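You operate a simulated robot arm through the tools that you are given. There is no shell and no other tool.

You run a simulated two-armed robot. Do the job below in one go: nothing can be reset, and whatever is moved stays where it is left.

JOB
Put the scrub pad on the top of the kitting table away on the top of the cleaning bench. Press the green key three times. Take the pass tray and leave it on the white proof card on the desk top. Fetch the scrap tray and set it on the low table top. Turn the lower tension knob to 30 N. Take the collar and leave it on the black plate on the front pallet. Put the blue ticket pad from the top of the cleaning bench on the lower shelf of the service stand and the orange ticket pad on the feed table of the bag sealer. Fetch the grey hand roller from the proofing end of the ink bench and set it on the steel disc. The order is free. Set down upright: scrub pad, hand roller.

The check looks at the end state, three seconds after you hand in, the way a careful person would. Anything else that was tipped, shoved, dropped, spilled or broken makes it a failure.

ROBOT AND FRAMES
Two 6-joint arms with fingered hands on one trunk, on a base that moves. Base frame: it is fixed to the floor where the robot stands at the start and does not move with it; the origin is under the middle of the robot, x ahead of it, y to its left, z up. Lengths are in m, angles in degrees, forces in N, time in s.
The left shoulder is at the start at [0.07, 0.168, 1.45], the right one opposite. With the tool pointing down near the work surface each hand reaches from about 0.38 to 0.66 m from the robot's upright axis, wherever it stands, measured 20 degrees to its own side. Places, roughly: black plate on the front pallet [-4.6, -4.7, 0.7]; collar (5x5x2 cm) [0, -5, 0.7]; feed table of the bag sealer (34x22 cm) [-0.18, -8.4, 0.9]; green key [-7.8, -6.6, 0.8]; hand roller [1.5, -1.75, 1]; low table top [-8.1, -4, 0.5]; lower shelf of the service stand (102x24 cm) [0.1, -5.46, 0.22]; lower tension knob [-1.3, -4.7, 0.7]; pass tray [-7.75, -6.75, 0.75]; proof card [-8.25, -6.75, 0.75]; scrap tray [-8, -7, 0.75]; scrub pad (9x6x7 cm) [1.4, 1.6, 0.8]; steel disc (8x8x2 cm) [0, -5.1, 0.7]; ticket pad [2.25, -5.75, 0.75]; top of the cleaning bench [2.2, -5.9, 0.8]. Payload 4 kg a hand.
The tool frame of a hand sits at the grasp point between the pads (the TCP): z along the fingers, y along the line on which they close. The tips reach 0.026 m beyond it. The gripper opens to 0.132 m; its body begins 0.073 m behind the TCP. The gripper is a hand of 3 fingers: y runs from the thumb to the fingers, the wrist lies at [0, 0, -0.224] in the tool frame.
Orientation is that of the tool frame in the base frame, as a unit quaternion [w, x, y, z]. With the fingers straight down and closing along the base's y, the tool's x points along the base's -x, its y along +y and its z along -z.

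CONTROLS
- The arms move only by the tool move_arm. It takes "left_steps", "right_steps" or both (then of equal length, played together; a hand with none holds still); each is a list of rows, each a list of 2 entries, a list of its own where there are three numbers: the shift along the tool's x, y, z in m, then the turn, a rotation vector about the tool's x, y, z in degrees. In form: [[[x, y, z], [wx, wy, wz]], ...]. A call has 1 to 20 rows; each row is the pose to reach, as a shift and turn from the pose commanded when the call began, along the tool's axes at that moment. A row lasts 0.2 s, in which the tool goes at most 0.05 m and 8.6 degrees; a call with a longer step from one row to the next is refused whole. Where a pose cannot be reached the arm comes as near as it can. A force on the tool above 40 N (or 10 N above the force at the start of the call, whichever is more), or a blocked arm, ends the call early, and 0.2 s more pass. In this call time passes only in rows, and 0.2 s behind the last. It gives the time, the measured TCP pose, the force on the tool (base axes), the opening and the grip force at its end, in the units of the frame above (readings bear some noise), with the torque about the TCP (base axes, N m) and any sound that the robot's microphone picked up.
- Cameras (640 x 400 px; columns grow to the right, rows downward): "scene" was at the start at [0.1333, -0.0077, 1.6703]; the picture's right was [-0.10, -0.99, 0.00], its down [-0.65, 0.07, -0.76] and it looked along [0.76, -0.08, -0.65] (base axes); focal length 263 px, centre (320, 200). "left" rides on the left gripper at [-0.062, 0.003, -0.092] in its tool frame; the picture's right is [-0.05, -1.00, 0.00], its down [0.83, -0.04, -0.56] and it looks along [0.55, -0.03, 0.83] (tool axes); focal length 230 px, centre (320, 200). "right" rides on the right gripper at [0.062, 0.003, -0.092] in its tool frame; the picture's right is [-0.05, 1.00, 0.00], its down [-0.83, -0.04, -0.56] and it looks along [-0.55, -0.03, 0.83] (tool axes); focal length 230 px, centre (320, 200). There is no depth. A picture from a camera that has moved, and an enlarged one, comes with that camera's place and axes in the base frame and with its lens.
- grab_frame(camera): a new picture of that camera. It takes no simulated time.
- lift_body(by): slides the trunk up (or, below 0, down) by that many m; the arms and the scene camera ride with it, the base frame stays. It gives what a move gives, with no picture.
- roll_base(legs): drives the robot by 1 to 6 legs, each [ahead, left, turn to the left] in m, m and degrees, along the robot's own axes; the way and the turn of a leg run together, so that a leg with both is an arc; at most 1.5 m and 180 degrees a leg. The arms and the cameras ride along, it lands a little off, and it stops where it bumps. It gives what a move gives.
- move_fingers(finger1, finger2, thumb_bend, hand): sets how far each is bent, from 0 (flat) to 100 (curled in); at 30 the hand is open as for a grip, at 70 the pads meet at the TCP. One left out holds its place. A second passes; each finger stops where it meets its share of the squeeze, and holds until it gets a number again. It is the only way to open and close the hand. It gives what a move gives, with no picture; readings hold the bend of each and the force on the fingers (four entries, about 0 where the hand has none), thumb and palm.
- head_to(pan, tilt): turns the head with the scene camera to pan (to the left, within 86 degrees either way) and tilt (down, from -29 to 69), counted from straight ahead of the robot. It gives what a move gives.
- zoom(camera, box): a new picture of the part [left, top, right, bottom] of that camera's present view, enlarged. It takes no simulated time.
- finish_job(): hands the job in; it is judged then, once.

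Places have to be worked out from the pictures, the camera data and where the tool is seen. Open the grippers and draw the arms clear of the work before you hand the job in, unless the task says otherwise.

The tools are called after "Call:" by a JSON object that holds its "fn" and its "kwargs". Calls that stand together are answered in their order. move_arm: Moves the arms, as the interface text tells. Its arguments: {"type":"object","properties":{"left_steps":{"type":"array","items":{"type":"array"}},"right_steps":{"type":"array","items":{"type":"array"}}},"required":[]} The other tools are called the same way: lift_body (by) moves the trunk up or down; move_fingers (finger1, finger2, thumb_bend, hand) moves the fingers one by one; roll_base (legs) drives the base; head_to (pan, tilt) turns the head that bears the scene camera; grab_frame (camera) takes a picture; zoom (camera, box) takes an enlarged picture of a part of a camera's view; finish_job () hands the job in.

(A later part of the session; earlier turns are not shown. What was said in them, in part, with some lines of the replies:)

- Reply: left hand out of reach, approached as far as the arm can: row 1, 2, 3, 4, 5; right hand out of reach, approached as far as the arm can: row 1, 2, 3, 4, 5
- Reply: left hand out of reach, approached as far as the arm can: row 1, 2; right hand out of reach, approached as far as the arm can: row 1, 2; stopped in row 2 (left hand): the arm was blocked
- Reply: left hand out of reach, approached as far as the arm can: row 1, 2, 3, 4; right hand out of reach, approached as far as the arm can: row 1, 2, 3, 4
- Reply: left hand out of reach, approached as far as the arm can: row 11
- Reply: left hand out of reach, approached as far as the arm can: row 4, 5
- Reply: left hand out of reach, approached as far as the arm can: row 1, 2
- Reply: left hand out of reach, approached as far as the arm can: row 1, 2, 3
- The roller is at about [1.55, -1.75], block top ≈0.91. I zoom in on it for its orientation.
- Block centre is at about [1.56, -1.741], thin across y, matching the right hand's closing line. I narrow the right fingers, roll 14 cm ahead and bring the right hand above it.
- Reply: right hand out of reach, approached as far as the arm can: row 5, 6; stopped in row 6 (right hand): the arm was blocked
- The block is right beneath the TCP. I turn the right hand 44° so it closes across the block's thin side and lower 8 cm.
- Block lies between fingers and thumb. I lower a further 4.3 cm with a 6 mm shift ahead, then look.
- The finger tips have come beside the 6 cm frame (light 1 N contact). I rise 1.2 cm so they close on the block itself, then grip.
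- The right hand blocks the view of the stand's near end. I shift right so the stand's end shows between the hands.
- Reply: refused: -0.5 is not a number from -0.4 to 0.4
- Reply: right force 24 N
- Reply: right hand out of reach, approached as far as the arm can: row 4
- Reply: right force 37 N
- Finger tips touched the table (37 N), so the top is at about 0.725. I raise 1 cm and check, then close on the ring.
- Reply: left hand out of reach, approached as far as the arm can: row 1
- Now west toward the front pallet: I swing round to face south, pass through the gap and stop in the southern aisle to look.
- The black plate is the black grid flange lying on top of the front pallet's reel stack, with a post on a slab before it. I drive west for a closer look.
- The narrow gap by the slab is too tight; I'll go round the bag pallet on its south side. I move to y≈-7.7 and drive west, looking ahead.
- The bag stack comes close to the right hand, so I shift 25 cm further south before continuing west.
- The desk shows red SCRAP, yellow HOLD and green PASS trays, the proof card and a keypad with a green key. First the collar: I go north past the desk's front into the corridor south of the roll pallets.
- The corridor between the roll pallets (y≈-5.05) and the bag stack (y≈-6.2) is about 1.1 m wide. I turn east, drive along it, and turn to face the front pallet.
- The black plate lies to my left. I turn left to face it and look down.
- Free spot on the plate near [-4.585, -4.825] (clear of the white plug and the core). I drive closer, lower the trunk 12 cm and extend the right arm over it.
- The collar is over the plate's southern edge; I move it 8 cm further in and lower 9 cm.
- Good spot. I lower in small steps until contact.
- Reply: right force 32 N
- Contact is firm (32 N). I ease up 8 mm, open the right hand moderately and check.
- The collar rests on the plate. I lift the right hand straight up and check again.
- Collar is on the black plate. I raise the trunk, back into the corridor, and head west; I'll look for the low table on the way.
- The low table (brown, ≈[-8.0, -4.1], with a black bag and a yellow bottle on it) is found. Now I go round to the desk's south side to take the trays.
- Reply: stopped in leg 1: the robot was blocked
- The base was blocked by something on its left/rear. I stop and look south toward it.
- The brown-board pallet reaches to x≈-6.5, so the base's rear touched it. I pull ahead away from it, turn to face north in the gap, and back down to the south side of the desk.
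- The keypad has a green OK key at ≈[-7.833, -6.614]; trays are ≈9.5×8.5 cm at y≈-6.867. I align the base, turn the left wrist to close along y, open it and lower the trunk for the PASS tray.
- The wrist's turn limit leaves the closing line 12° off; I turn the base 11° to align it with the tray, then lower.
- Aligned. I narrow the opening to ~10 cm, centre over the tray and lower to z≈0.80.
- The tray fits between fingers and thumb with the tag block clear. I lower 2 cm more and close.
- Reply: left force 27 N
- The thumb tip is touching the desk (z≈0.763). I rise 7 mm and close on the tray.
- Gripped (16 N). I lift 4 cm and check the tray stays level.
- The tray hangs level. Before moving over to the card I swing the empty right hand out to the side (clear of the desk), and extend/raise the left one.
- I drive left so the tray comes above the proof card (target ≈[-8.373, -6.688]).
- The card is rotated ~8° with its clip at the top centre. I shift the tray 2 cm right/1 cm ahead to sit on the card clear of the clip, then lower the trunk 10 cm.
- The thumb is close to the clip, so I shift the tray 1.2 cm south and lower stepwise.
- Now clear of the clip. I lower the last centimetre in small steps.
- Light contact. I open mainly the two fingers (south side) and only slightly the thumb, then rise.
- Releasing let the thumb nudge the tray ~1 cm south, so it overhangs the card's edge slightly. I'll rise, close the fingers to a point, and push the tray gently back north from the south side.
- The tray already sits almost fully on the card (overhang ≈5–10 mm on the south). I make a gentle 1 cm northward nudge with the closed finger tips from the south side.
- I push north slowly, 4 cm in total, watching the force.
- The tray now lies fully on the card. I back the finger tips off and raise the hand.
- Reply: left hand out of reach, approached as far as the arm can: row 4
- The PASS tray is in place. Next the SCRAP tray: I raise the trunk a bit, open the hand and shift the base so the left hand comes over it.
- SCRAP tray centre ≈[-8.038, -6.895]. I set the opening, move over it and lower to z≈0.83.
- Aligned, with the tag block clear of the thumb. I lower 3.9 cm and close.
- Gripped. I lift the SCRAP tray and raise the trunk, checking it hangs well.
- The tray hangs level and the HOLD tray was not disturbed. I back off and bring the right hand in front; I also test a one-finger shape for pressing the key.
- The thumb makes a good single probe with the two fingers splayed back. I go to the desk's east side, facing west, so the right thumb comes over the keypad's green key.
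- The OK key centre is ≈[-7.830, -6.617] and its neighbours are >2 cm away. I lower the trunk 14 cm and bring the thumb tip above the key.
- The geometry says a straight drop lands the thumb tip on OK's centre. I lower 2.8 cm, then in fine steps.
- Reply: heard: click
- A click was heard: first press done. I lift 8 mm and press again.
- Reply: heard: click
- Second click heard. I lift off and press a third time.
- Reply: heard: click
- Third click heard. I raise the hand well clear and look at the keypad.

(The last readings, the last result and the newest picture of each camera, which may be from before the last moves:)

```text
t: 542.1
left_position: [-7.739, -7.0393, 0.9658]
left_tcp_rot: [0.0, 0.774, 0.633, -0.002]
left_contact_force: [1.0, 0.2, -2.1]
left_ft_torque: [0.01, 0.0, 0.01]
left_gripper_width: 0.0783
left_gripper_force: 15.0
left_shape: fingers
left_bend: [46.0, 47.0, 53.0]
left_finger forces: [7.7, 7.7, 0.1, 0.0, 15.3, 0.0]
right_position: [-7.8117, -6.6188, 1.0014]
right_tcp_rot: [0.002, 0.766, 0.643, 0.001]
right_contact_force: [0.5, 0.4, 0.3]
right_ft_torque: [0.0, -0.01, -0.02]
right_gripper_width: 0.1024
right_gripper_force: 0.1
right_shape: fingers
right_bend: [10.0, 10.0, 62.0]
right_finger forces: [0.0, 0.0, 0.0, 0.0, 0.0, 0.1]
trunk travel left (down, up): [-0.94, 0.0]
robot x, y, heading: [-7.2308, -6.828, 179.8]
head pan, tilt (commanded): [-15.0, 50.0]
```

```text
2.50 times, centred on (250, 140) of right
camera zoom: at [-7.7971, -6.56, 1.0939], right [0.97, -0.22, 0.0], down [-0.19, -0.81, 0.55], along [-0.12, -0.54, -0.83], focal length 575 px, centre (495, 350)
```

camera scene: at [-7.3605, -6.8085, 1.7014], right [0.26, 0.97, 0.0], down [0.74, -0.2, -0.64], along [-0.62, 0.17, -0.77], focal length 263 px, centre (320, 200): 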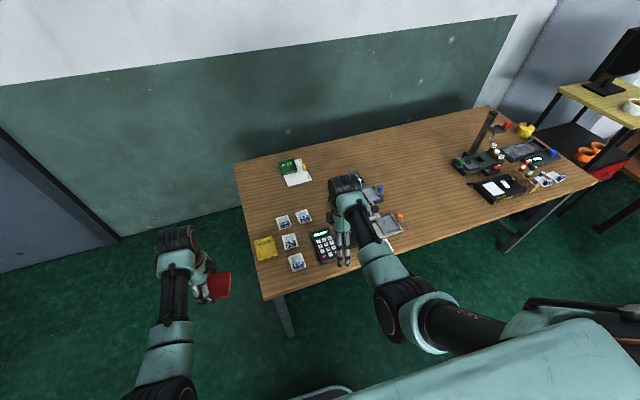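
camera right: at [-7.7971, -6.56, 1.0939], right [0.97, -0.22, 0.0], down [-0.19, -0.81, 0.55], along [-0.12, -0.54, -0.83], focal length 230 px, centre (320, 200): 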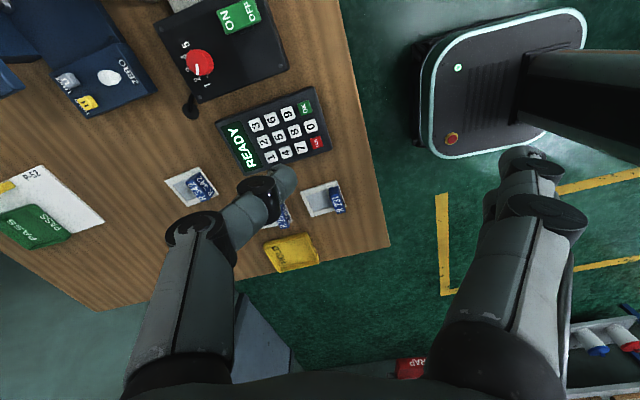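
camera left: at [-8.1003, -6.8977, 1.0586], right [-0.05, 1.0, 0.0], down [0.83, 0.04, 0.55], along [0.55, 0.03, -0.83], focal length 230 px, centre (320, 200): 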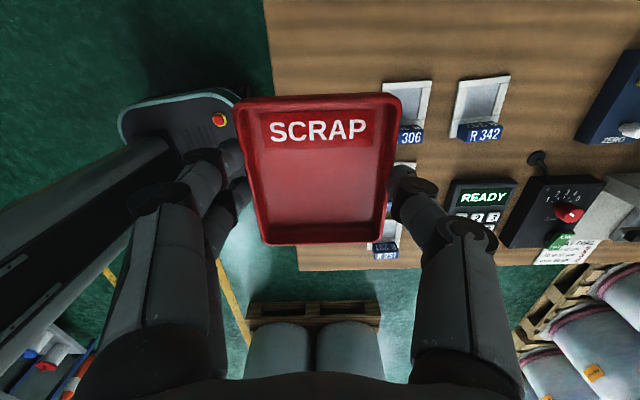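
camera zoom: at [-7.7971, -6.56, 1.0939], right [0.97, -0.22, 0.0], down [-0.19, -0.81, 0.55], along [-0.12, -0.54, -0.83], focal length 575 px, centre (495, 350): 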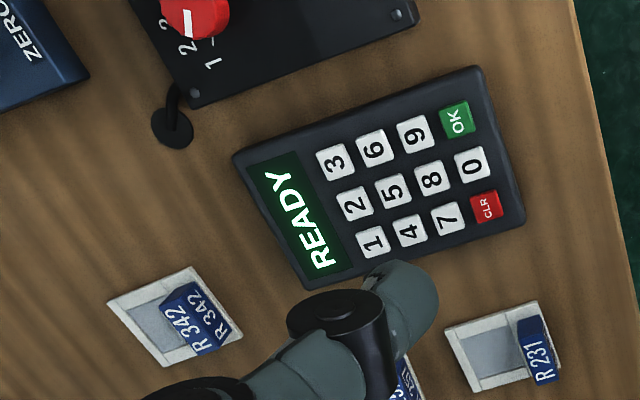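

All three presses done. With the SCRAP tray still in the left hand I back off, turn north and drive up to look at the low table area.

Call:
{"fn": "move_fingers", "kwargs": {"hand": "right", "finger1": 45, "finger2": 45, "thumb_bend": 45}}

Call:
{"fn": "roll_base", "kwargs": {"legs": [[-0.18, 0, 0], [0, 0, -90], [1.0, 0, 0]]}}

Call:
{"fn": "head_to", "kwargs": {"pan": 20, "tilt": 32}}

Call:
{"fn": "grab_frame", "kwargs": {"camera": "scene"}}

```text
t: 543.1
left_position: [-7.738, -7.0388, 0.9647]
left_tcp_rot: [0.0, 0.775, 0.633, -0.003]
left_contact_force: [0.1, 0.1, -2.0]
left_ft_torque: [-0.03, -0.01, 0.01]
left_gripper_width: 0.0785
left_gripper_force: 15.2
left_shape: fingers
left_bend: [46.0, 47.0, 53.0]
left_finger forces: [7.5, 7.7, 0.0, 0.0, 15.3, 0.0]
right_position: [-7.8124, -6.6192, 1.0]
right_tcp_rot: [0.001, 0.766, 0.643, 0.001]
right_contact_force: [-0.2, 0.5, 0.1]
right_ft_torque: [0.0, -0.03, -0.01]
right_gripper_width: 0.0848
right_gripper_force: 0.0
right_shape: fingers
right_bend: [45.0, 45.0, 45.0]
right_finger forces: [0.0, 0.0, 0.0, 0.0, 0.0, 0.0]
trunk travel left (down, up): [-0.94, 0.0]
robot x, y, heading: [-7.234, -6.8307, 179.9]
head pan, tilt (commanded): [-15.0, 50.0]
```

```text
t: 553.3
left_position: [-7.2352, -5.3211, 0.9651]
left_tcp_rot: [-0.002, 0.994, -0.108, -0.002]
left_contact_force: [0.2, 0.6, -2.5]
left_ft_torque: [0.02, 0.01, -0.01]
left_gripper_width: 0.0778
left_gripper_force: 14.9
left_shape: fingers
left_bend: [46.0, 48.0, 53.0]
left_finger forces: [7.4, 7.7, 0.0, 0.0, 15.0, 0.0]
right_position: [-6.8133, -5.2542, 1.0013]
right_tcp_rot: [0.001, 0.996, -0.092, 0.0]
right_contact_force: [0.0, -0.5, -0.7]
right_ft_torque: [0.0, 0.02, -0.01]
right_gripper_width: 0.0848
right_gripper_force: 0.1
right_shape: fingers
right_bend: [45.0, 45.0, 45.0]
right_finger forces: [0.0, 0.0, 0.0, 0.0, 0.0, 0.0]
trunk travel left (down, up): [-0.94, 0.0]
robot x, y, heading: [-7.0352, -5.826, 89.1]
head pan, tilt (commanded): [-15.0, 50.0]
```

```text
t: 554.3
left_position: [-7.2353, -5.3209, 0.9645]
left_tcp_rot: [-0.002, 0.994, -0.107, -0.002]
left_contact_force: [0.4, 0.4, -2.0]
left_ft_torque: [0.0, 0.01, 0.0]
left_gripper_width: 0.078
left_gripper_force: 14.5
left_shape: fingers
left_bend: [46.0, 48.0, 53.0]
left_finger forces: [7.5, 7.6, 0.0, 0.0, 14.9, 0.1]
right_position: [-6.8151, -5.2531, 1.0009]
right_tcp_rot: [0.002, 0.996, -0.093, 0.0]
right_contact_force: [-0.5, 0.2, -1.0]
right_ft_torque: [-0.02, 0.03, 0.02]
right_gripper_width: 0.0851
right_gripper_force: 0.0
right_shape: fingers
right_bend: [45.0, 45.0, 45.0]
right_finger forces: [0.0, 0.1, 0.0, 0.0, 0.1, 0.1]
trunk travel left (down, up): [-0.94, 0.0]
robot x, y, heading: [-7.031, -5.8295, 89.3]
head pan, tilt (commanded): [20.0, 32.0]
```

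```text
taken
camera scene: at [-7.0628, -5.6914, 1.7278], right [0.94, 0.33, 0.0], down [0.17, -0.5, -0.85], along [-0.28, 0.8, -0.53], focal length 263 px, centre (320, 200)
```

scene: 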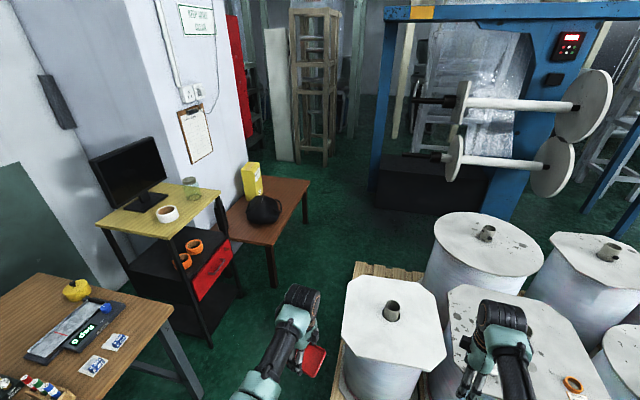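

I see a corridor ≈0.55 m wide between the low table and the drum pallet. I tuck the right hand in and drive to the corridor's mouth, then look again.

Call:
{"fn": "move_arm", "kwargs": {"right_steps": [[[-0.014, 0.0355, 0], [0, 0, 0]], [[-0.028, 0.071, 0], [0, 0, 0]], [[-0.042, 0.1065, 0], [0, 0, 0]], [[-0.056, 0.142, 0], [0, 0, 0]]]}}

Call:
{"fn": "roll_base", "kwargs": {"legs": [[0.1, 0.53, 0.7], [0.4, 0, 0]]}}

Call:
{"fn": "head_to", "kwargs": {"pan": 15, "tilt": 45}}

Call:
{"fn": "grab_frame", "kwargs": {"camera": "scene"}}

```text
t: 555.5
left_position: [-7.2363, -5.3228, 0.9643]
left_tcp_rot: [-0.001, 0.994, -0.107, -0.001]
left_contact_force: [0.0, -0.9, -2.2]
left_ft_torque: [-0.01, 0.01, 0.0]
left_gripper_width: 0.0779
left_gripper_force: 15.5
left_shape: fingers
left_bend: [46.0, 48.0, 53.0]
left_finger forces: [7.5, 7.6, 0.0, 0.0, 14.9, 0.0]
right_position: [-6.8216, -5.3724, 1.0022]
right_tcp_rot: [-0.014, 0.992, -0.102, 0.068]
right_contact_force: [0.7, -0.9, -0.5]
right_ft_torque: [-0.02, -0.03, 0.0]
right_gripper_width: 0.0849
right_gripper_force: 0.0
right_shape: fingers
right_bend: [45.0, 45.0, 45.0]
right_finger forces: [0.0, 0.1, 0.0, 0.0, 0.0, 0.0]
trunk travel left (down, up): [-0.94, 0.0]
robot x, y, heading: [-7.0334, -5.8267, 89.3]
head pan, tilt (commanded): [20.0, 32.0]
stopped in row 4 (right hand): the arm was blocked; the commanded pose is now the measured one
```

```text
t: 560.8
left_position: [-7.7815, -4.8179, 0.9665]
left_tcp_rot: [-0.002, 0.995, -0.099, -0.002]
left_contact_force: [-0.3, -0.3, -2.4]
left_ft_torque: [0.01, 0.03, 0.01]
left_gripper_width: 0.0779
left_gripper_force: 15.4
left_shape: fingers
left_bend: [46.0, 48.0, 53.0]
left_finger forces: [7.6, 7.5, 0.0, 0.0, 15.0, 0.1]
right_position: [-7.3664, -4.8622, 1.0018]
right_tcp_rot: [-0.015, 0.993, -0.091, 0.068]
right_contact_force: [0.5, 0.0, -0.1]
right_ft_torque: [0.0, 0.01, -0.04]
right_gripper_width: 0.085
right_gripper_force: 0.1
right_shape: fingers
right_bend: [45.0, 45.0, 45.0]
right_finger forces: [0.0, 0.0, 0.0, 0.0, 0.1, 0.0]
trunk travel left (down, up): [-0.94, 0.0]
robot x, y, heading: [-7.5728, -5.3164, 90.2]
head pan, tilt (commanded): [20.0, 32.0]
```

```text
t: 561.6
left_position: [-7.7813, -4.8164, 0.966]
left_tcp_rot: [0.0, 0.995, -0.098, -0.001]
left_contact_force: [0.5, 0.3, -1.5]
left_ft_torque: [-0.02, 0.0, -0.01]
left_gripper_width: 0.0781
left_gripper_force: 14.8
left_shape: fingers
left_bend: [46.0, 48.0, 53.0]
left_finger forces: [7.5, 7.5, 0.0, 0.1, 15.0, 0.1]
right_position: [-7.3658, -4.8592, 1.0012]
right_tcp_rot: [-0.013, 0.993, -0.092, 0.069]
right_contact_force: [0.4, -0.6, 0.8]
right_ft_torque: [-0.03, 0.01, -0.01]
right_gripper_width: 0.085
right_gripper_force: 0.1
right_shape: fingers
right_bend: [45.0, 45.0, 45.0]
right_finger forces: [0.1, 0.1, 0.0, 0.0, 0.0, 0.0]
trunk travel left (down, up): [-0.94, 0.0]
robot x, y, heading: [-7.5713, -5.3218, 90.4]
head pan, tilt (commanded): [15.0, 45.0]
```

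```text
taken
camera scene: at [-7.5921, -5.188, 1.7083], right [0.96, 0.26, 0.0], down [0.19, -0.68, -0.71], along [-0.19, 0.68, -0.71], focal length 263 px, centre (320, 200)
```

scene: 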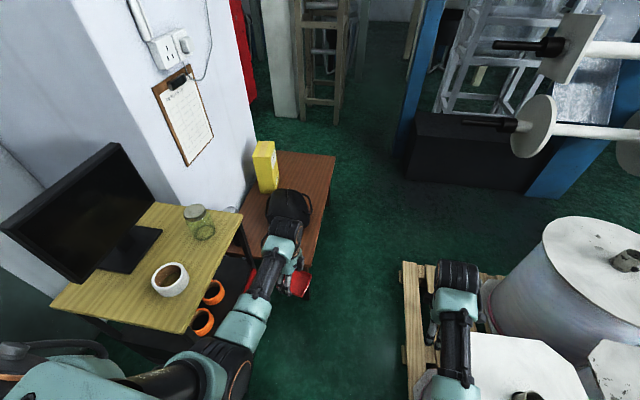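

The free part of the low table is its north-east end around [-7.99, -3.85]. I drive carefully up the corridor in two steps.

Call:
{"fn": "roll_base", "kwargs": {"legs": [[0.5, 0.03, -0.4]]}}

Call:
{"fn": "grab_frame", "kwargs": {"camera": "left"}}

Call:
{"fn": "grab_frame", "kwargs": {"camera": "right"}}

```text
t: 564.4
left_position: [-7.8158, -4.3403, 0.9658]
left_tcp_rot: [-0.002, 0.995, -0.096, -0.001]
left_contact_force: [1.0, 0.5, -2.9]
left_ft_torque: [-0.01, 0.01, 0.02]
left_gripper_width: 0.0777
left_gripper_force: 14.9
left_shape: fingers
left_bend: [46.0, 48.0, 53.0]
left_finger forces: [7.5, 7.5, 0.1, 0.0, 15.0, 0.1]
right_position: [-7.3991, -4.3814, 1.0017]
right_tcp_rot: [-0.014, 0.993, -0.091, 0.068]
right_contact_force: [0.5, 0.8, -0.8]
right_ft_torque: [0.01, 0.02, 0.02]
right_gripper_width: 0.085
right_gripper_force: 0.1
right_shape: fingers
right_bend: [45.0, 45.0, 45.0]
right_finger forces: [0.0, 0.0, 0.0, 0.1, 0.1, 0.1]
trunk travel left (down, up): [-0.94, 0.0]
robot x, y, heading: [-7.6005, -4.8378, 90.5]
head pan, tilt (commanded): [15.0, 45.0]
```

```text
taken
camera left: at [-7.8765, -4.3303, 1.0593], right [0.14, 0.99, 0.0], down [0.83, -0.12, 0.55], along [0.55, -0.07, -0.83], focal length 230 px, centre (320, 200)
```

left: 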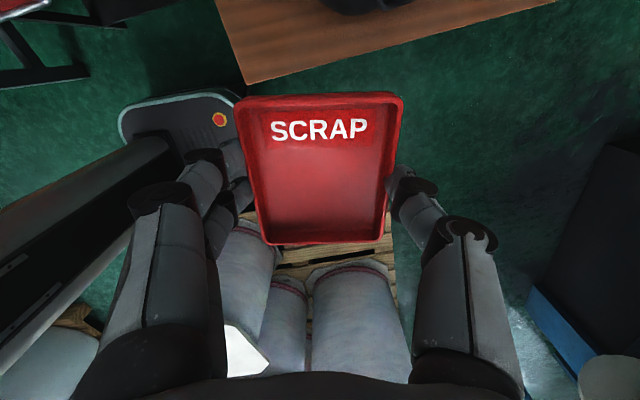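

```text
taken
camera right: at [-7.3524, -4.3984, 1.1025], right [-0.23, -0.97, -0.05], down [-0.88, 0.18, 0.44], along [-0.42, 0.14, -0.9], focal length 230 px, centre (320, 200)
```

right: 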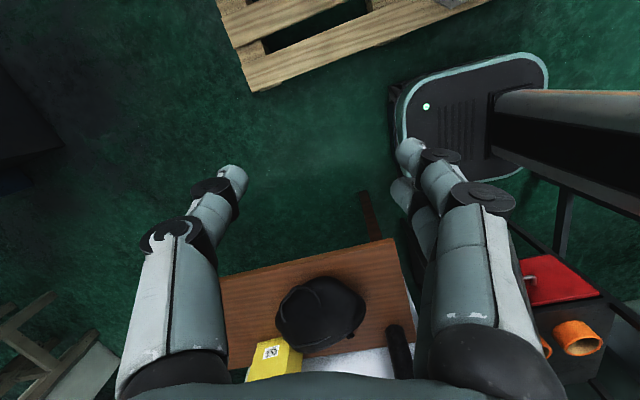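

Clearances look fine (table corner at [-7.83, -4.50], pallet edge x≈-7.29). I go on 50 cm.

Call:
{"fn": "roll_base", "kwargs": {"legs": [[0.5, 0.0, -0.5]]}}

Call:
{"fn": "head_to", "kwargs": {"pan": 40, "tilt": 55}}

Call:
{"fn": "grab_frame", "kwargs": {"camera": "scene"}}

Call:
{"fn": "grab_frame", "kwargs": {"camera": "left"}}

```text
t: 567.3
left_position: [-7.8271, -3.8465, 0.9655]
left_tcp_rot: [-0.002, 0.996, -0.09, -0.002]
left_contact_force: [-0.7, 0.0, -1.5]
left_ft_torque: [0.02, 0.0, -0.01]
left_gripper_width: 0.0778
left_gripper_force: 14.8
left_shape: fingers
left_bend: [46.0, 48.0, 53.0]
left_finger forces: [7.5, 7.7, 0.1, 0.0, 15.0, 0.0]
right_position: [-7.4112, -3.885, 1.0025]
right_tcp_rot: [-0.015, 0.994, -0.084, 0.068]
right_contact_force: [0.0, 0.1, -0.1]
right_ft_torque: [0.04, -0.01, 0.01]
right_gripper_width: 0.085
right_gripper_force: 0.0
right_shape: fingers
right_bend: [45.0, 45.0, 45.0]
right_finger forces: [0.0, 0.1, 0.0, 0.0, 0.0, 0.0]
trunk travel left (down, up): [-0.94, 0.0]
robot x, y, heading: [-7.6113, -4.3506, 91.1]
head pan, tilt (commanded): [15.0, 45.0]
```

```text
t: 568.2
left_position: [-7.8256, -3.845, 0.9631]
left_tcp_rot: [-0.001, 0.996, -0.091, -0.002]
left_contact_force: [-0.2, -0.8, -2.2]
left_ft_torque: [-0.02, 0.02, 0.01]
left_gripper_width: 0.0778
left_gripper_force: 15.0
left_shape: fingers
left_bend: [46.0, 48.0, 53.0]
left_finger forces: [7.5, 7.6, 0.0, 0.1, 15.1, 0.0]
right_position: [-7.4116, -3.8835, 1.0013]
right_tcp_rot: [-0.014, 0.994, -0.085, 0.068]
right_contact_force: [0.1, -0.3, 0.5]
right_ft_torque: [-0.03, 0.01, -0.02]
right_gripper_width: 0.0846
right_gripper_force: 0.0
right_shape: fingers
right_bend: [45.0, 45.0, 45.0]
right_finger forces: [0.0, 0.1, 0.1, 0.0, 0.0, 0.0]
trunk travel left (down, up): [-0.94, 0.0]
robot x, y, heading: [-7.6063, -4.3434, 91.1]
head pan, tilt (commanded): [40.0, 55.0]
```

```text
taken
camera scene: at [-7.658, -4.2382, 1.6949], right [0.75, 0.66, 0.0], down [0.54, -0.62, -0.57], along [-0.38, 0.43, -0.82], focal length 263 px, centre (320, 200)
```

scene: 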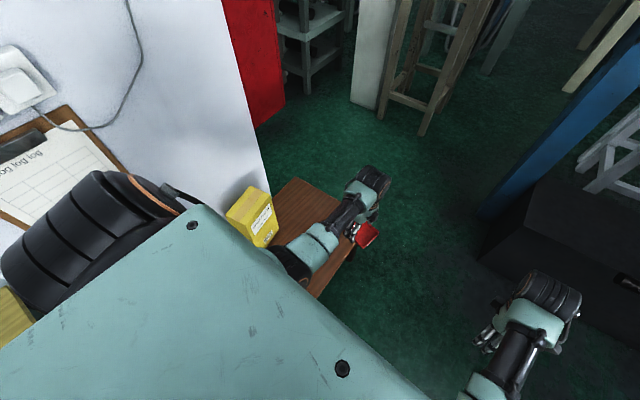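

```text
taken
camera left: at [-7.8888, -3.8377, 1.0581], right [0.13, 0.99, 0.0], down [0.83, -0.11, 0.55], along [0.55, -0.07, -0.83], focal length 230 px, centre (320, 200)
```

left: 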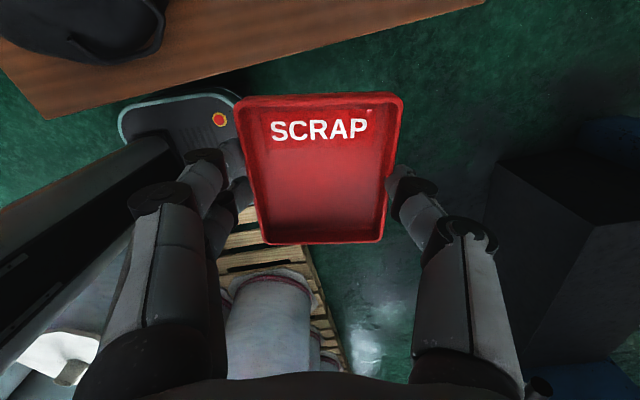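

The tray must move ≈18 cm west to be over the table's free end. I shift the left arm, then lower the trunk 30 cm and look.

Call:
{"fn": "move_arm", "kwargs": {"left_steps": [[[-0.044, 0.0094, 0], [0, 0, 0]], [[-0.088, 0.0188, 0], [0, 0, 0]], [[-0.132, 0.028, 0], [0, 0, 0]], [[-0.1763, 0.0375, 0], [0, 0, 0]]]}}

Call:
{"fn": "lift_body", "kwargs": {"by": -0.28}}

Call:
{"fn": "grab_frame", "kwargs": {"camera": "left"}}

Call:
{"fn": "grab_frame", "kwargs": {"camera": "scene"}}

```text
t: 569.2
left_position: [-8.0092, -3.8503, 0.9655]
left_tcp_rot: [-0.002, 0.996, -0.092, -0.001]
left_contact_force: [0.0, -0.7, -2.0]
left_ft_torque: [-0.01, 0.03, 0.01]
left_gripper_width: 0.0779
left_gripper_force: 14.7
left_shape: fingers
left_bend: [46.0, 48.0, 53.0]
left_finger forces: [7.5, 7.6, 0.0, 0.0, 15.0, 0.0]
right_position: [-7.4129, -3.8841, 1.002]
right_tcp_rot: [-0.014, 0.994, -0.085, 0.07]
right_contact_force: [0.1, -1.0, 0.3]
right_ft_torque: [-0.02, 0.03, -0.04]
right_gripper_width: 0.0847
right_gripper_force: 0.0
right_shape: fingers
right_bend: [45.0, 45.0, 45.0]
right_finger forces: [0.0, 0.1, 0.1, 0.0, 0.0, 0.0]
trunk travel left (down, up): [-0.94, 0.0]
robot x, y, heading: [-7.606, -4.3448, 91.1]
head pan, tilt (commanded): [40.0, 55.0]
```

```text
t: 572.1
left_position: [-8.006, -3.8502, 0.6865]
left_tcp_rot: [-0.001, 0.996, -0.091, -0.002]
left_contact_force: [0.5, 1.0, -2.5]
left_ft_torque: [0.02, -0.01, 0.05]
left_gripper_width: 0.078
left_gripper_force: 14.6
left_shape: fingers
left_bend: [46.0, 48.0, 53.0]
left_finger forces: [7.5, 7.6, 0.1, 0.1, 15.1, 0.0]
right_position: [-7.4101, -3.883, 0.7217]
right_tcp_rot: [-0.014, 0.994, -0.084, 0.068]
right_contact_force: [0.9, 0.8, -0.2]
right_ft_torque: [0.0, 0.01, -0.03]
right_gripper_width: 0.0847
right_gripper_force: 0.1
right_shape: fingers
right_bend: [45.0, 45.0, 45.0]
right_finger forces: [0.1, 0.0, 0.0, 0.0, 0.0, 0.0]
trunk travel left (down, up): [-0.66, 0.28]
robot x, y, heading: [-7.606, -4.3471, 91.1]
head pan, tilt (commanded): [40.0, 55.0]
```

```text
taken
camera left: at [-8.0687, -3.8423, 0.7805], right [0.13, 0.99, 0.0], down [0.83, -0.11, 0.55], along [0.55, -0.07, -0.83], focal length 230 px, centre (320, 200)
```

left: 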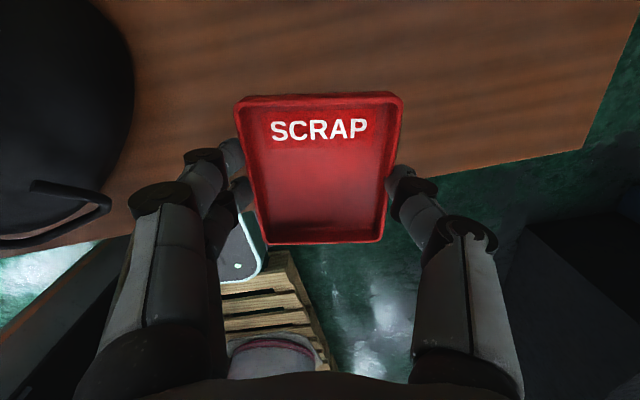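

```text
taken
camera scene: at [-7.6582, -4.2392, 1.415], right [0.75, 0.66, 0.0], down [0.54, -0.62, -0.57], along [-0.38, 0.43, -0.82], focal length 263 px, centre (320, 200)
```

scene: 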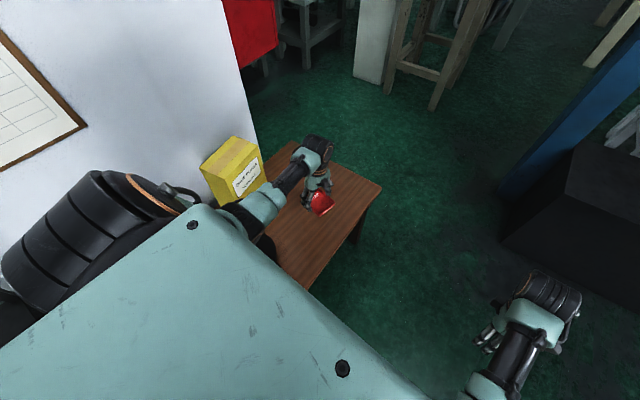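

The tray is over free table surface, 12 cm in from the edge and clear of the bag. I lower the trunk a further 10 cm.

Call:
{"fn": "lift_body", "kwargs": {"by": -0.1}}

Call:
{"fn": "grab_frame", "kwargs": {"camera": "left"}}

Call:
{"fn": "zoom", "kwargs": {"camera": "scene", "box": [220, 80, 400, 260]}}

```text
t: 573.4
left_position: [-8.0071, -3.8506, 0.5866]
left_tcp_rot: [-0.002, 0.996, -0.092, -0.002]
left_contact_force: [-0.1, 0.5, -2.1]
left_ft_torque: [0.0, 0.01, 0.0]
left_gripper_width: 0.0781
left_gripper_force: 15.1
left_shape: fingers
left_bend: [46.0, 48.0, 53.0]
left_finger forces: [7.7, 7.6, 0.0, 0.1, 15.0, 0.0]
right_position: [-7.4105, -3.8842, 0.6228]
right_tcp_rot: [-0.015, 0.994, -0.085, 0.068]
right_contact_force: [-0.9, 0.2, 0.7]
right_ft_torque: [0.0, 0.02, -0.01]
right_gripper_width: 0.0849
right_gripper_force: 0.1
right_shape: fingers
right_bend: [45.0, 45.0, 45.0]
right_finger forces: [0.1, 0.1, 0.0, 0.1, 0.0, 0.0]
trunk travel left (down, up): [-0.56, 0.38]
robot x, y, heading: [-7.6088, -4.3467, 91.3]
head pan, tilt (commanded): [40.0, 55.0]
```

```text
taken
camera left: at [-8.0687, -3.8424, 0.6806], right [0.13, 0.99, 0.0], down [0.83, -0.11, 0.55], along [0.55, -0.07, -0.83], focal length 230 px, centre (320, 200)
```

left: 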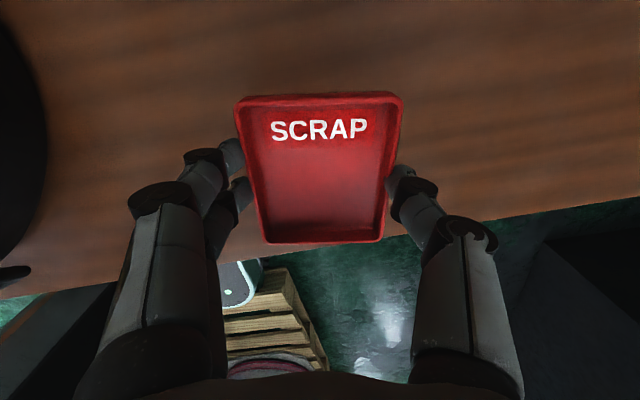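

```text
2.22 times, centred on (310, 170) of scene
camera zoom: at [-7.6581, -4.2394, 1.315], right [0.75, 0.66, 0.0], down [0.54, -0.62, -0.57], along [-0.38, 0.43, -0.82], focal length 585 px, centre (342, 267)
```

zoom: 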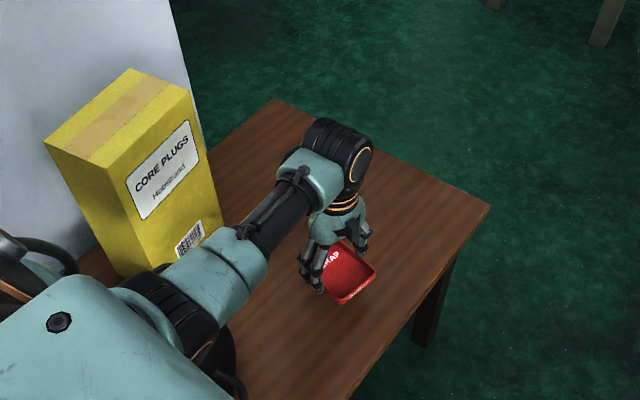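

Before the last lowering I check, with the right hand's camera, that the left elbow is clear of the bag.

Call:
{"fn": "grab_frame", "kwargs": {"camera": "right"}}

Call:
{"fn": "head_to", "kwargs": {"pan": 75, "tilt": 50}}

Call:
{"fn": "grab_frame", "kwargs": {"camera": "scene"}}

```text
taken
camera right: at [-7.3637, -3.9002, 0.722], right [-0.22, -0.97, -0.05], down [-0.88, 0.18, 0.44], along [-0.42, 0.14, -0.9], focal length 230 px, centre (320, 200)
```

right: 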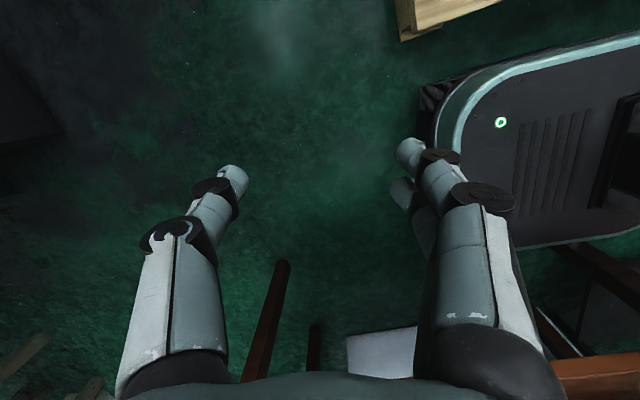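

```text
t: 574.4
left_position: [-8.0073, -3.8498, 0.5872]
left_tcp_rot: [-0.001, 0.996, -0.091, -0.002]
left_contact_force: [0.8, 0.8, -2.7]
left_ft_torque: [-0.03, -0.02, -0.04]
left_gripper_width: 0.0779
left_gripper_force: 14.9
left_shape: fingers
left_bend: [46.0, 48.0, 53.0]
left_finger forces: [7.5, 7.5, 0.0, 0.0, 15.0, 0.1]
right_position: [-7.4106, -3.8845, 0.6218]
right_tcp_rot: [-0.014, 0.994, -0.084, 0.069]
right_contact_force: [0.0, -0.7, 0.3]
right_ft_torque: [0.04, -0.05, 0.01]
right_gripper_width: 0.0852
right_gripper_force: 0.0
right_shape: fingers
right_bend: [45.0, 45.0, 45.0]
right_finger forces: [0.1, 0.0, 0.0, 0.0, 0.0, 0.1]
trunk travel left (down, up): [-0.56, 0.38]
robot x, y, heading: [-7.6093, -4.3453, 91.2]
head pan, tilt (commanded): [75.0, 50.0]
```

```text
taken
camera scene: at [-7.6855, -4.2749, 1.3214], right [0.24, 0.97, 0.0], down [0.74, -0.19, -0.64], along [-0.62, 0.15, -0.77], focal length 263 px, centre (320, 200)
```

scene: 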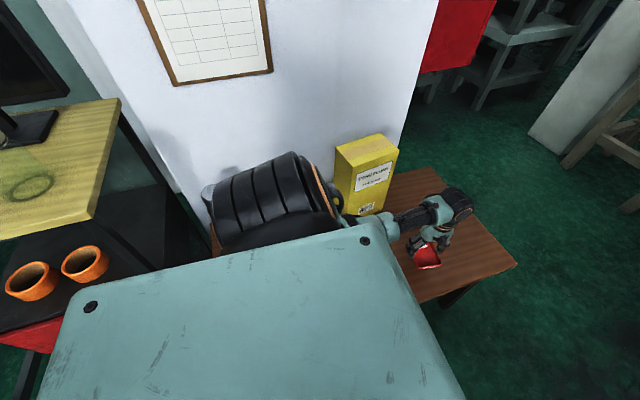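

The elbow should be ≈[-7.87, -4.11, 0.84], above and east of the bag. I lower the last 5 cm with the arm only, in fine steps at the end.

Call:
{"fn": "move_arm", "kwargs": {"left_steps": [[[0, 0, 0.015], [0, 0, 0]], [[0, 0, 0.03], [0, 0, 0]], [[0, 0, 0.04], [0, 0, 0]]]}}

Call:
{"fn": "move_arm", "kwargs": {"left_steps": [[[0, 0, 0.005], [0, 0, 0]]]}}

Call:
{"fn": "grab_frame", "kwargs": {"camera": "left"}}

```text
t: 575.2
left_position: [-8.007, -3.85, 0.546]
left_tcp_rot: [-0.001, 0.996, -0.091, -0.002]
left_contact_force: [0.2, -0.9, -2.9]
left_ft_torque: [0.02, -0.03, 0.01]
left_gripper_width: 0.0777
left_gripper_force: 14.5
left_shape: fingers
left_bend: [46.0, 48.0, 53.0]
left_finger forces: [7.5, 7.6, 0.1, 0.0, 15.0, 0.1]
right_position: [-7.4115, -3.8835, 0.6208]
right_tcp_rot: [-0.014, 0.994, -0.085, 0.068]
right_contact_force: [0.0, 0.2, 0.2]
right_ft_torque: [-0.01, 0.02, -0.01]
right_gripper_width: 0.085
right_gripper_force: 0.1
right_shape: fingers
right_bend: [45.0, 45.0, 45.0]
right_finger forces: [0.0, 0.0, 0.0, 0.0, 0.0, 0.1]
trunk travel left (down, up): [-0.56, 0.38]
robot x, y, heading: [-7.6064, -4.3439, 91.1]
head pan, tilt (commanded): [75.0, 50.0]
```

```text
t: 575.6
left_position: [-8.0054, -3.8487, 0.5408]
left_tcp_rot: [-0.001, 0.996, -0.091, -0.002]
left_contact_force: [0.3, 0.4, -2.5]
left_ft_torque: [-0.03, -0.01, 0.01]
left_gripper_width: 0.0778
left_gripper_force: 14.6
left_shape: fingers
left_bend: [46.0, 48.0, 53.0]
left_finger forces: [7.5, 7.5, 0.1, 0.1, 15.0, 0.1]
right_position: [-7.4107, -3.8831, 0.622]
right_tcp_rot: [-0.013, 0.994, -0.085, 0.069]
right_contact_force: [-0.8, -0.1, 0.3]
right_ft_torque: [-0.01, 0.02, -0.01]
right_gripper_width: 0.0849
right_gripper_force: 0.0
right_shape: fingers
right_bend: [45.0, 45.0, 45.0]
right_finger forces: [0.0, 0.1, 0.1, 0.0, 0.1, 0.0]
trunk travel left (down, up): [-0.56, 0.38]
robot x, y, heading: [-7.6076, -4.3449, 91.4]
head pan, tilt (commanded): [75.0, 50.0]
```

```text
taken
camera left: at [-8.0683, -3.8415, 0.6358], right [0.13, 0.99, 0.0], down [0.83, -0.11, 0.55], along [0.55, -0.07, -0.83], focal length 230 px, centre (320, 200)
```

left: 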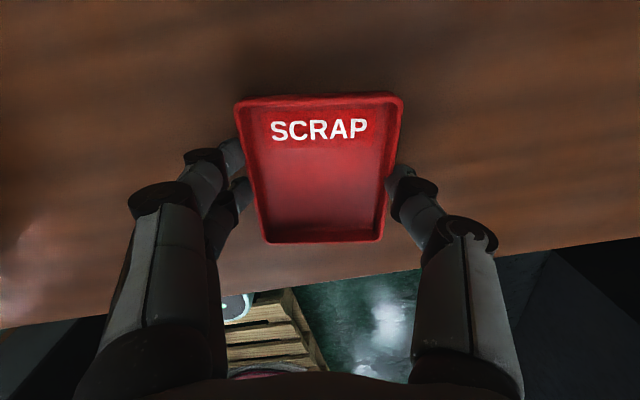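

Call:
{"fn": "move_arm", "kwargs": {"left_steps": [[[0, 0, 0.004], [0, 0, 0]]]}}

Call:
{"fn": "move_arm", "kwargs": {"left_steps": [[[0, 0, 0.004], [0, 0, 0]]]}}

Call:
{"fn": "move_arm", "kwargs": {"left_steps": [[[0, 0, 0.003], [0, 0, 0]]]}}

```text
t: 576.0
left_position: [-8.0066, -3.8499, 0.5385]
left_tcp_rot: [-0.001, 0.996, -0.091, -0.001]
left_contact_force: [0.3, -0.4, -2.7]
left_ft_torque: [-0.02, 0.01, -0.01]
left_gripper_width: 0.078
left_gripper_force: 14.7
left_shape: fingers
left_bend: [46.0, 48.0, 53.0]
left_finger forces: [7.4, 7.6, 0.0, 0.1, 15.1, 0.0]
right_position: [-7.4114, -3.8834, 0.6218]
right_tcp_rot: [-0.014, 0.994, -0.085, 0.069]
right_contact_force: [0.0, 0.0, -1.0]
right_ft_torque: [-0.01, 0.01, -0.02]
right_gripper_width: 0.0848
right_gripper_force: 0.0
right_shape: fingers
right_bend: [45.0, 45.0, 45.0]
right_finger forces: [0.0, 0.0, 0.0, 0.1, 0.0, 0.1]
trunk travel left (down, up): [-0.56, 0.38]
robot x, y, heading: [-7.6104, -4.3452, 91.1]
head pan, tilt (commanded): [75.0, 50.0]
```

```text
t: 576.4
left_position: [-8.0084, -3.8493, 0.5351]
left_tcp_rot: [-0.002, 0.996, -0.092, -0.003]
left_contact_force: [0.6, -0.5, 4.7]
left_ft_torque: [-0.11, -0.01, 0.02]
left_gripper_width: 0.0776
left_gripper_force: 15.4
left_shape: fingers
left_bend: [46.0, 48.0, 53.0]
left_finger forces: [8.1, 8.3, 0.1, 0.1, 15.5, 0.0]
right_position: [-7.4114, -3.8844, 0.6223]
right_tcp_rot: [-0.014, 0.994, -0.084, 0.068]
right_contact_force: [-0.1, 0.4, 0.6]
right_ft_torque: [0.01, -0.02, 0.0]
right_gripper_width: 0.0848
right_gripper_force: 0.0
right_shape: fingers
right_bend: [45.0, 45.0, 45.0]
right_finger forces: [0.0, 0.0, 0.0, 0.0, 0.0, 0.1]
trunk travel left (down, up): [-0.56, 0.38]
robot x, y, heading: [-7.6075, -4.3458, 91.1]
head pan, tilt (commanded): [75.0, 50.0]
```

```text
t: 576.8
left_position: [-8.0071, -3.85, 0.5349]
left_tcp_rot: [-0.004, 0.996, -0.091, -0.003]
left_contact_force: [1.1, -1.1, 18.1]
left_ft_torque: [-0.26, 0.0, 0.04]
left_gripper_width: 0.0776
left_gripper_force: 16.1
left_shape: fingers
left_bend: [47.0, 48.0, 53.0]
left_finger forces: [8.5, 8.8, 0.1, 0.0, 15.6, 0.0]
right_position: [-7.4097, -3.8846, 0.6229]
right_tcp_rot: [-0.015, 0.994, -0.085, 0.068]
right_contact_force: [0.0, 0.5, 0.3]
right_ft_torque: [0.0, -0.01, -0.01]
right_gripper_width: 0.0849
right_gripper_force: 0.1
right_shape: fingers
right_bend: [45.0, 45.0, 45.0]
right_finger forces: [0.1, 0.1, 0.0, 0.0, 0.1, 0.0]
trunk travel left (down, up): [-0.56, 0.38]
robot x, y, heading: [-7.609, -4.3498, 91.2]
head pan, tilt (commanded): [75.0, 50.0]
```

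The tray stands on the table (18 N). I ease up 4 mm and open all fingers evenly, then rise.

Call:
{"fn": "move_arm", "kwargs": {"left_steps": [[[0, 0, -0.004], [0, 0, 0]]]}}

Call:
{"fn": "move_fingers", "kwargs": {"hand": "left", "finger1": 36, "finger2": 36, "thumb_bend": 40}}

Call:
{"fn": "grab_frame", "kwargs": {"camera": "left"}}

Call:
{"fn": "move_arm", "kwargs": {"left_steps": [[[0, 0, -0.03], [0, 0, 0]], [[0, 0, -0.07], [0, 0, 0]], [[0, 0, -0.11], [0, 0, 0]]]}}

Call:
{"fn": "grab_frame", "kwargs": {"camera": "left"}}

```text
t: 577.2
left_position: [-8.0078, -3.8509, 0.5351]
left_tcp_rot: [-0.002, 0.996, -0.092, -0.001]
left_contact_force: [-1.9, 1.6, 7.0]
left_ft_torque: [0.04, 0.01, 0.0]
left_gripper_width: 0.0776
left_gripper_force: 15.3
left_shape: fingers
left_bend: [47.0, 48.0, 53.0]
left_finger forces: [7.2, 7.2, 0.0, 0.0, 16.7, 0.0]
right_position: [-7.4115, -3.8836, 0.6217]
right_tcp_rot: [-0.014, 0.994, -0.085, 0.069]
right_contact_force: [-0.2, -0.3, 0.1]
right_ft_torque: [-0.02, 0.03, -0.02]
right_gripper_width: 0.0849
right_gripper_force: 0.0
right_shape: fingers
right_bend: [45.0, 45.0, 45.0]
right_finger forces: [0.0, 0.1, 0.0, 0.1, 0.0, 0.0]
trunk travel left (down, up): [-0.56, 0.38]
robot x, y, heading: [-7.611, -4.3446, 91.2]
head pan, tilt (commanded): [75.0, 50.0]
```

```text
t: 578.2
left_position: [-8.0076, -3.8508, 0.5345]
left_tcp_rot: [-0.002, 0.996, -0.092, -0.001]
left_contact_force: [-0.2, -0.7, 0.7]
left_ft_torque: [0.01, -0.01, -0.02]
left_gripper_width: 0.1077
left_gripper_force: 0.0
left_shape: fingers
left_bend: [36.0, 36.0, 40.0]
left_finger forces: [0.0, 0.0, 0.1, 0.1, 0.0, 0.0]
right_position: [-7.4106, -3.8842, 0.6227]
right_tcp_rot: [-0.015, 0.994, -0.084, 0.069]
right_contact_force: [-0.1, -0.2, -0.7]
right_ft_torque: [-0.02, -0.03, -0.01]
right_gripper_width: 0.0847
right_gripper_force: 0.1
right_shape: fingers
right_bend: [45.0, 45.0, 45.0]
right_finger forces: [0.1, 0.0, 0.0, 0.0, 0.0, 0.0]
trunk travel left (down, up): [-0.56, 0.38]
robot x, y, heading: [-7.6066, -4.3466, 91.2]
head pan, tilt (commanded): [75.0, 50.0]
```

```text
taken
camera left: at [-8.0691, -3.8431, 0.6287], right [0.13, 0.99, 0.0], down [0.83, -0.11, 0.55], along [0.55, -0.07, -0.83], focal length 230 px, centre (320, 200)
```

left: 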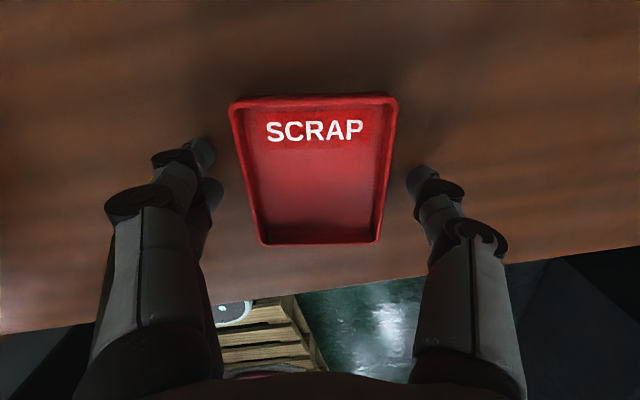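

```text
t: 579.0
left_position: [-8.008, -3.8502, 0.6478]
left_tcp_rot: [-0.001, 0.996, -0.091, -0.001]
left_contact_force: [-0.5, -0.2, -0.1]
left_ft_torque: [0.01, -0.01, 0.02]
left_gripper_width: 0.1077
left_gripper_force: 0.1
left_shape: fingers
left_bend: [36.0, 36.0, 40.0]
left_finger forces: [0.0, 0.0, 0.0, 0.1, 0.0, 0.0]
right_position: [-7.4103, -3.8835, 0.6216]
right_tcp_rot: [-0.014, 0.994, -0.085, 0.069]
right_contact_force: [1.0, -0.3, -0.5]
right_ft_torque: [0.05, -0.03, 0.0]
right_gripper_width: 0.0848
right_gripper_force: 0.1
right_shape: fingers
right_bend: [45.0, 45.0, 45.0]
right_finger forces: [0.1, 0.0, 0.0, 0.0, 0.0, 0.0]
trunk travel left (down, up): [-0.56, 0.38]
robot x, y, heading: [-7.6084, -4.344, 91.4]
head pan, tilt (commanded): [75.0, 50.0]
```

```text
taken
camera left: at [-8.0699, -3.8429, 0.7421], right [0.13, 0.99, 0.0], down [0.83, -0.11, 0.55], along [0.55, -0.07, -0.83], focal length 230 px, centre (320, 200)
```

left: 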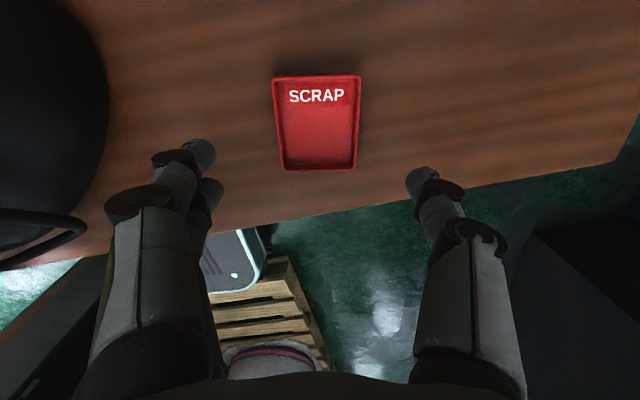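

The SCRAP tray is on the low table. I raise the trunk, bring the left arm back in front and back out of the corridor.

Call:
{"fn": "lift_body", "kwargs": {"by": 0.38}}

Call:
{"fn": "move_arm", "kwargs": {"left_steps": [[[0.044, -0.0094, 0], [0, 0, 0]], [[0.088, -0.0188, 0], [0, 0, 0]], [[0.132, -0.028, 0], [0, 0, 0]], [[0.1763, -0.0375, 0], [0, 0, 0]]]}}

Call:
{"fn": "roll_base", "kwargs": {"legs": [[-0.5, 0, -1.0], [-0.5, 0, 0]]}}

Call:
{"fn": "head_to", "kwargs": {"pan": 20, "tilt": 35}}

Call:
{"fn": "grab_frame", "kwargs": {"camera": "scene"}}

```text
t: 582.7
left_position: [-8.0077, -3.8512, 1.0265]
left_tcp_rot: [0.0, 0.996, -0.091, -0.002]
left_contact_force: [-0.6, -0.3, 0.0]
left_ft_torque: [0.02, -0.02, 0.03]
left_gripper_width: 0.1076
left_gripper_force: 0.0
left_shape: fingers
left_bend: [36.0, 36.0, 40.0]
left_finger forces: [0.1, 0.0, 0.0, 0.0, 0.1, 0.1]
right_position: [-7.4113, -3.8828, 1.0014]
right_tcp_rot: [-0.014, 0.994, -0.085, 0.069]
right_contact_force: [-0.1, -0.2, -0.1]
right_ft_torque: [-0.02, 0.0, -0.01]
right_gripper_width: 0.0851
right_gripper_force: 0.0
right_shape: fingers
right_bend: [45.0, 45.0, 45.0]
right_finger forces: [0.0, 0.0, 0.1, 0.0, 0.0, 0.1]
trunk travel left (down, up): [-0.94, 0.0]
robot x, y, heading: [-7.609, -4.3493, 90.9]
head pan, tilt (commanded): [75.0, 50.0]
```

```text
t: 583.7
left_position: [-7.8275, -3.8465, 1.028]
left_tcp_rot: [-0.001, 0.996, -0.092, -0.003]
left_contact_force: [0.0, -0.2, -0.3]
left_ft_torque: [0.0, 0.03, -0.01]
left_gripper_width: 0.1079
left_gripper_force: 0.1
left_shape: fingers
left_bend: [36.0, 36.0, 40.0]
left_finger forces: [0.1, 0.0, 0.0, 0.0, 0.0, 0.0]
right_position: [-7.4097, -3.884, 1.0008]
right_tcp_rot: [-0.014, 0.994, -0.085, 0.068]
right_contact_force: [0.1, -0.7, -0.3]
right_ft_torque: [-0.04, 0.02, -0.01]
right_gripper_width: 0.0849
right_gripper_force: 0.2
right_shape: fingers
right_bend: [45.0, 45.0, 45.0]
right_finger forces: [0.0, 0.0, 0.0, 0.0, 0.1, 0.0]
trunk travel left (down, up): [-0.94, 0.0]
robot x, y, heading: [-7.6111, -4.3469, 91.3]
head pan, tilt (commanded): [75.0, 50.0]
```

```text
t: 589.2
left_position: [-7.8139, -4.8529, 1.0262]
left_tcp_rot: [-0.001, 0.995, -0.1, -0.002]
left_contact_force: [0.3, -0.5, 0.1]
left_ft_torque: [-0.03, 0.02, 0.01]
left_gripper_width: 0.1077
left_gripper_force: 0.0
left_shape: fingers
left_bend: [36.0, 36.0, 40.0]
left_finger forces: [0.0, 0.0, 0.1, 0.1, 0.2, 0.0]
right_position: [-7.3969, -4.8987, 1.0009]
right_tcp_rot: [-0.014, 0.993, -0.093, 0.069]
right_contact_force: [-0.6, -0.8, -0.6]
right_ft_torque: [-0.02, -0.01, -0.02]
right_gripper_width: 0.0847
right_gripper_force: 0.0
right_shape: fingers
right_bend: [45.0, 45.0, 45.0]
right_finger forces: [0.1, 0.0, 0.0, 0.0, 0.0, 0.1]
trunk travel left (down, up): [-0.94, 0.0]
robot x, y, heading: [-7.6032, -5.3564, 90.1]
head pan, tilt (commanded): [75.0, 50.0]
```

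```text
t: 590.5
left_position: [-7.8136, -4.8536, 1.0261]
left_tcp_rot: [-0.001, 0.995, -0.099, -0.002]
left_contact_force: [0.2, -0.2, 0.0]
left_ft_torque: [-0.03, 0.0, 0.01]
left_gripper_width: 0.1077
left_gripper_force: 0.1
left_shape: fingers
left_bend: [36.0, 36.0, 40.0]
left_finger forces: [0.0, 0.1, 0.0, 0.0, 0.1, 0.1]
right_position: [-7.3948, -4.9004, 1.0021]
right_tcp_rot: [-0.013, 0.993, -0.093, 0.068]
right_contact_force: [-0.3, -0.3, 0.3]
right_ft_torque: [0.02, -0.02, -0.02]
right_gripper_width: 0.0848
right_gripper_force: 0.0
right_shape: fingers
right_bend: [45.0, 45.0, 45.0]
right_finger forces: [0.0, 0.0, 0.0, 0.1, 0.1, 0.1]
trunk travel left (down, up): [-0.94, 0.0]
robot x, y, heading: [-7.5994, -5.3581, 90.2]
head pan, tilt (commanded): [20.0, 35.0]
```

```text
taken
camera scene: at [-7.6331, -5.2228, 1.7231], right [0.94, 0.34, 0.0], down [0.2, -0.54, -0.82], along [-0.28, 0.77, -0.57], focal length 263 px, centre (320, 200)
```

scene: 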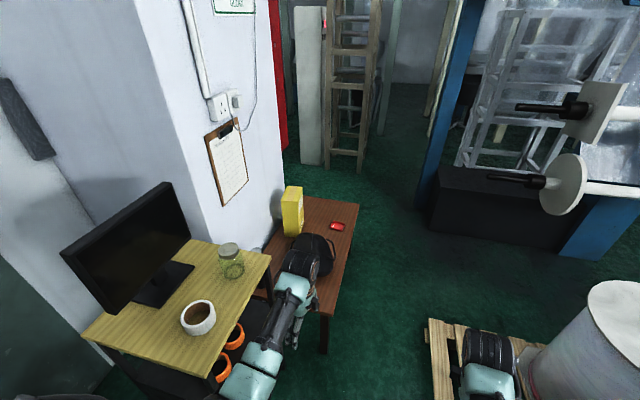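

The SCRAP tray is visible on the low table and all other items were seen in place. I open both grippers fully; the arms are clear of everything.

Call:
{"fn": "move_fingers", "kwargs": {"hand": "left", "finger1": 30, "finger2": 30, "thumb_bend": 30}}

Call:
{"fn": "move_fingers", "kwargs": {"hand": "right", "finger1": 30, "finger2": 30, "thumb_bend": 30}}

Call:
{"fn": "zoom", "kwargs": {"camera": "scene", "box": [260, 170, 380, 300]}}

```text
t: 591.5
left_position: [-7.8142, -4.8534, 1.025]
left_tcp_rot: [-0.001, 0.995, -0.1, -0.002]
left_contact_force: [-0.5, 0.3, -0.4]
left_ft_torque: [0.04, -0.01, 0.01]
left_gripper_width: 0.1337
left_gripper_force: 0.2
left_shape: fingers
left_bend: [30.0, 30.0, 30.0]
left_finger forces: [0.0, 0.0, 0.0, 0.1, 0.0, 0.0]
right_position: [-7.3954, -4.8993, 1.0021]
right_tcp_rot: [-0.013, 0.993, -0.093, 0.069]
right_contact_force: [0.1, 0.5, -0.2]
right_ft_torque: [-0.01, -0.01, -0.02]
right_gripper_width: 0.0849
right_gripper_force: 0.0
right_shape: fingers
right_bend: [45.0, 45.0, 45.0]
right_finger forces: [0.0, 0.0, 0.0, 0.0, 0.1, 0.0]
trunk travel left (down, up): [-0.94, 0.0]
robot x, y, heading: [-7.6036, -5.3556, 90.0]
head pan, tilt (commanded): [20.0, 35.0]
```

```text
t: 592.5
left_position: [-7.8145, -4.8541, 1.0254]
left_tcp_rot: [-0.001, 0.995, -0.101, -0.001]
left_contact_force: [0.9, -0.3, 0.2]
left_ft_torque: [0.01, 0.02, 0.02]
left_gripper_width: 0.1339
left_gripper_force: 0.0
left_shape: fingers
left_bend: [30.0, 30.0, 30.0]
left_finger forces: [0.0, 0.0, 0.0, 0.0, 0.0, 0.1]
right_position: [-7.396, -4.8991, 1.0022]
right_tcp_rot: [-0.014, 0.993, -0.093, 0.069]
right_contact_force: [-0.5, -0.5, -0.6]
right_ft_torque: [0.03, 0.0, 0.0]
right_gripper_width: 0.1342
right_gripper_force: 0.0
right_shape: fingers
right_bend: [30.0, 30.0, 30.0]
right_finger forces: [0.0, 0.0, 0.0, 0.0, 0.0, 0.0]
trunk travel left (down, up): [-0.94, 0.0]
robot x, y, heading: [-7.605, -5.3568, 90.3]
head pan, tilt (commanded): [20.0, 35.0]
```

```text
3.08 times, centred on (320, 235) of scene
camera zoom: at [-7.633, -5.2231, 1.7232], right [0.94, 0.34, 0.0], down [0.2, -0.54, -0.82], along [-0.28, 0.77, -0.57], focal length 810 px, centre (320, 92)
```

zoom: 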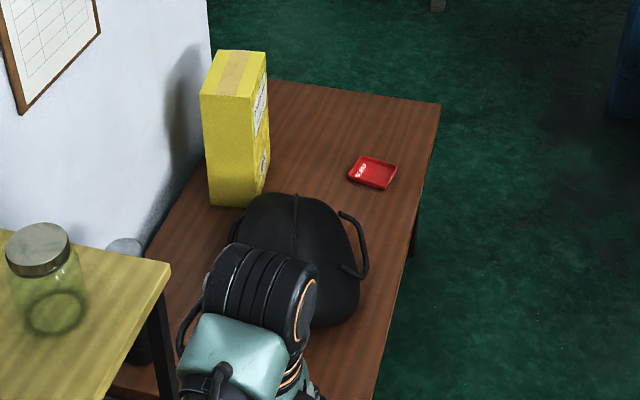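

Everything is in place: tray on the low table, grippers open, arms clear. I hand in the job.

Call:
{"fn": "finish_job", "kwargs": {}}

```text
The job is handed in.
```

I did all nine tasks and handed the job in. The result of the check hasn't come back.

| Task | How it was left |
|---|---|
| Scrub pad | Upright on the cleaning bench, near its right end |
| Hand roller | Upright on the steel disc, up to about 1 cm off centre |
| Blue ticket pad | On the lower shelf of the service stand |
| Orange ticket pad | On the bag sealer's feed table |
| Lower tension knob | Gauge read 30 N after I let go of the knob |
| Collar | On the black plate on the front pallet |
| Green key | Pressed three times on the desk keypad's green OK key, with a click each time |
| Pass tray | On the white proof card |
| Scrap tray | On the low table top |

These points could matter to the check:

- **Bump with a pallet:** the back of the base was blocked by the pallet with the brown board near the desk. The robot stopped and turned about 8°. The plugs on the board were still standing afterwards, but I can't be sure the pallet itself didn't move slightly.
- **Pressing on the service stand:** the fingertips pressed on its top with about 37 N while I was picking up the collar. The hand roller was still standing afterwards.
- **Pass tray:** the thumb pushed it about 1 cm off line when I let go, so I nudged it back fully onto the card.
- **Which collar:** several rings were on the stand. I took the dark steel one because its size matched 5 cm.
- **Which green key:** there is also a green on/off switch beside the keypad. I took the keypad's OK key as the one meant, and the display still read READY afterwards.

I last looked at the service stand, cleaning bench and bag sealer just after finishing there, and did not go back for a final look.
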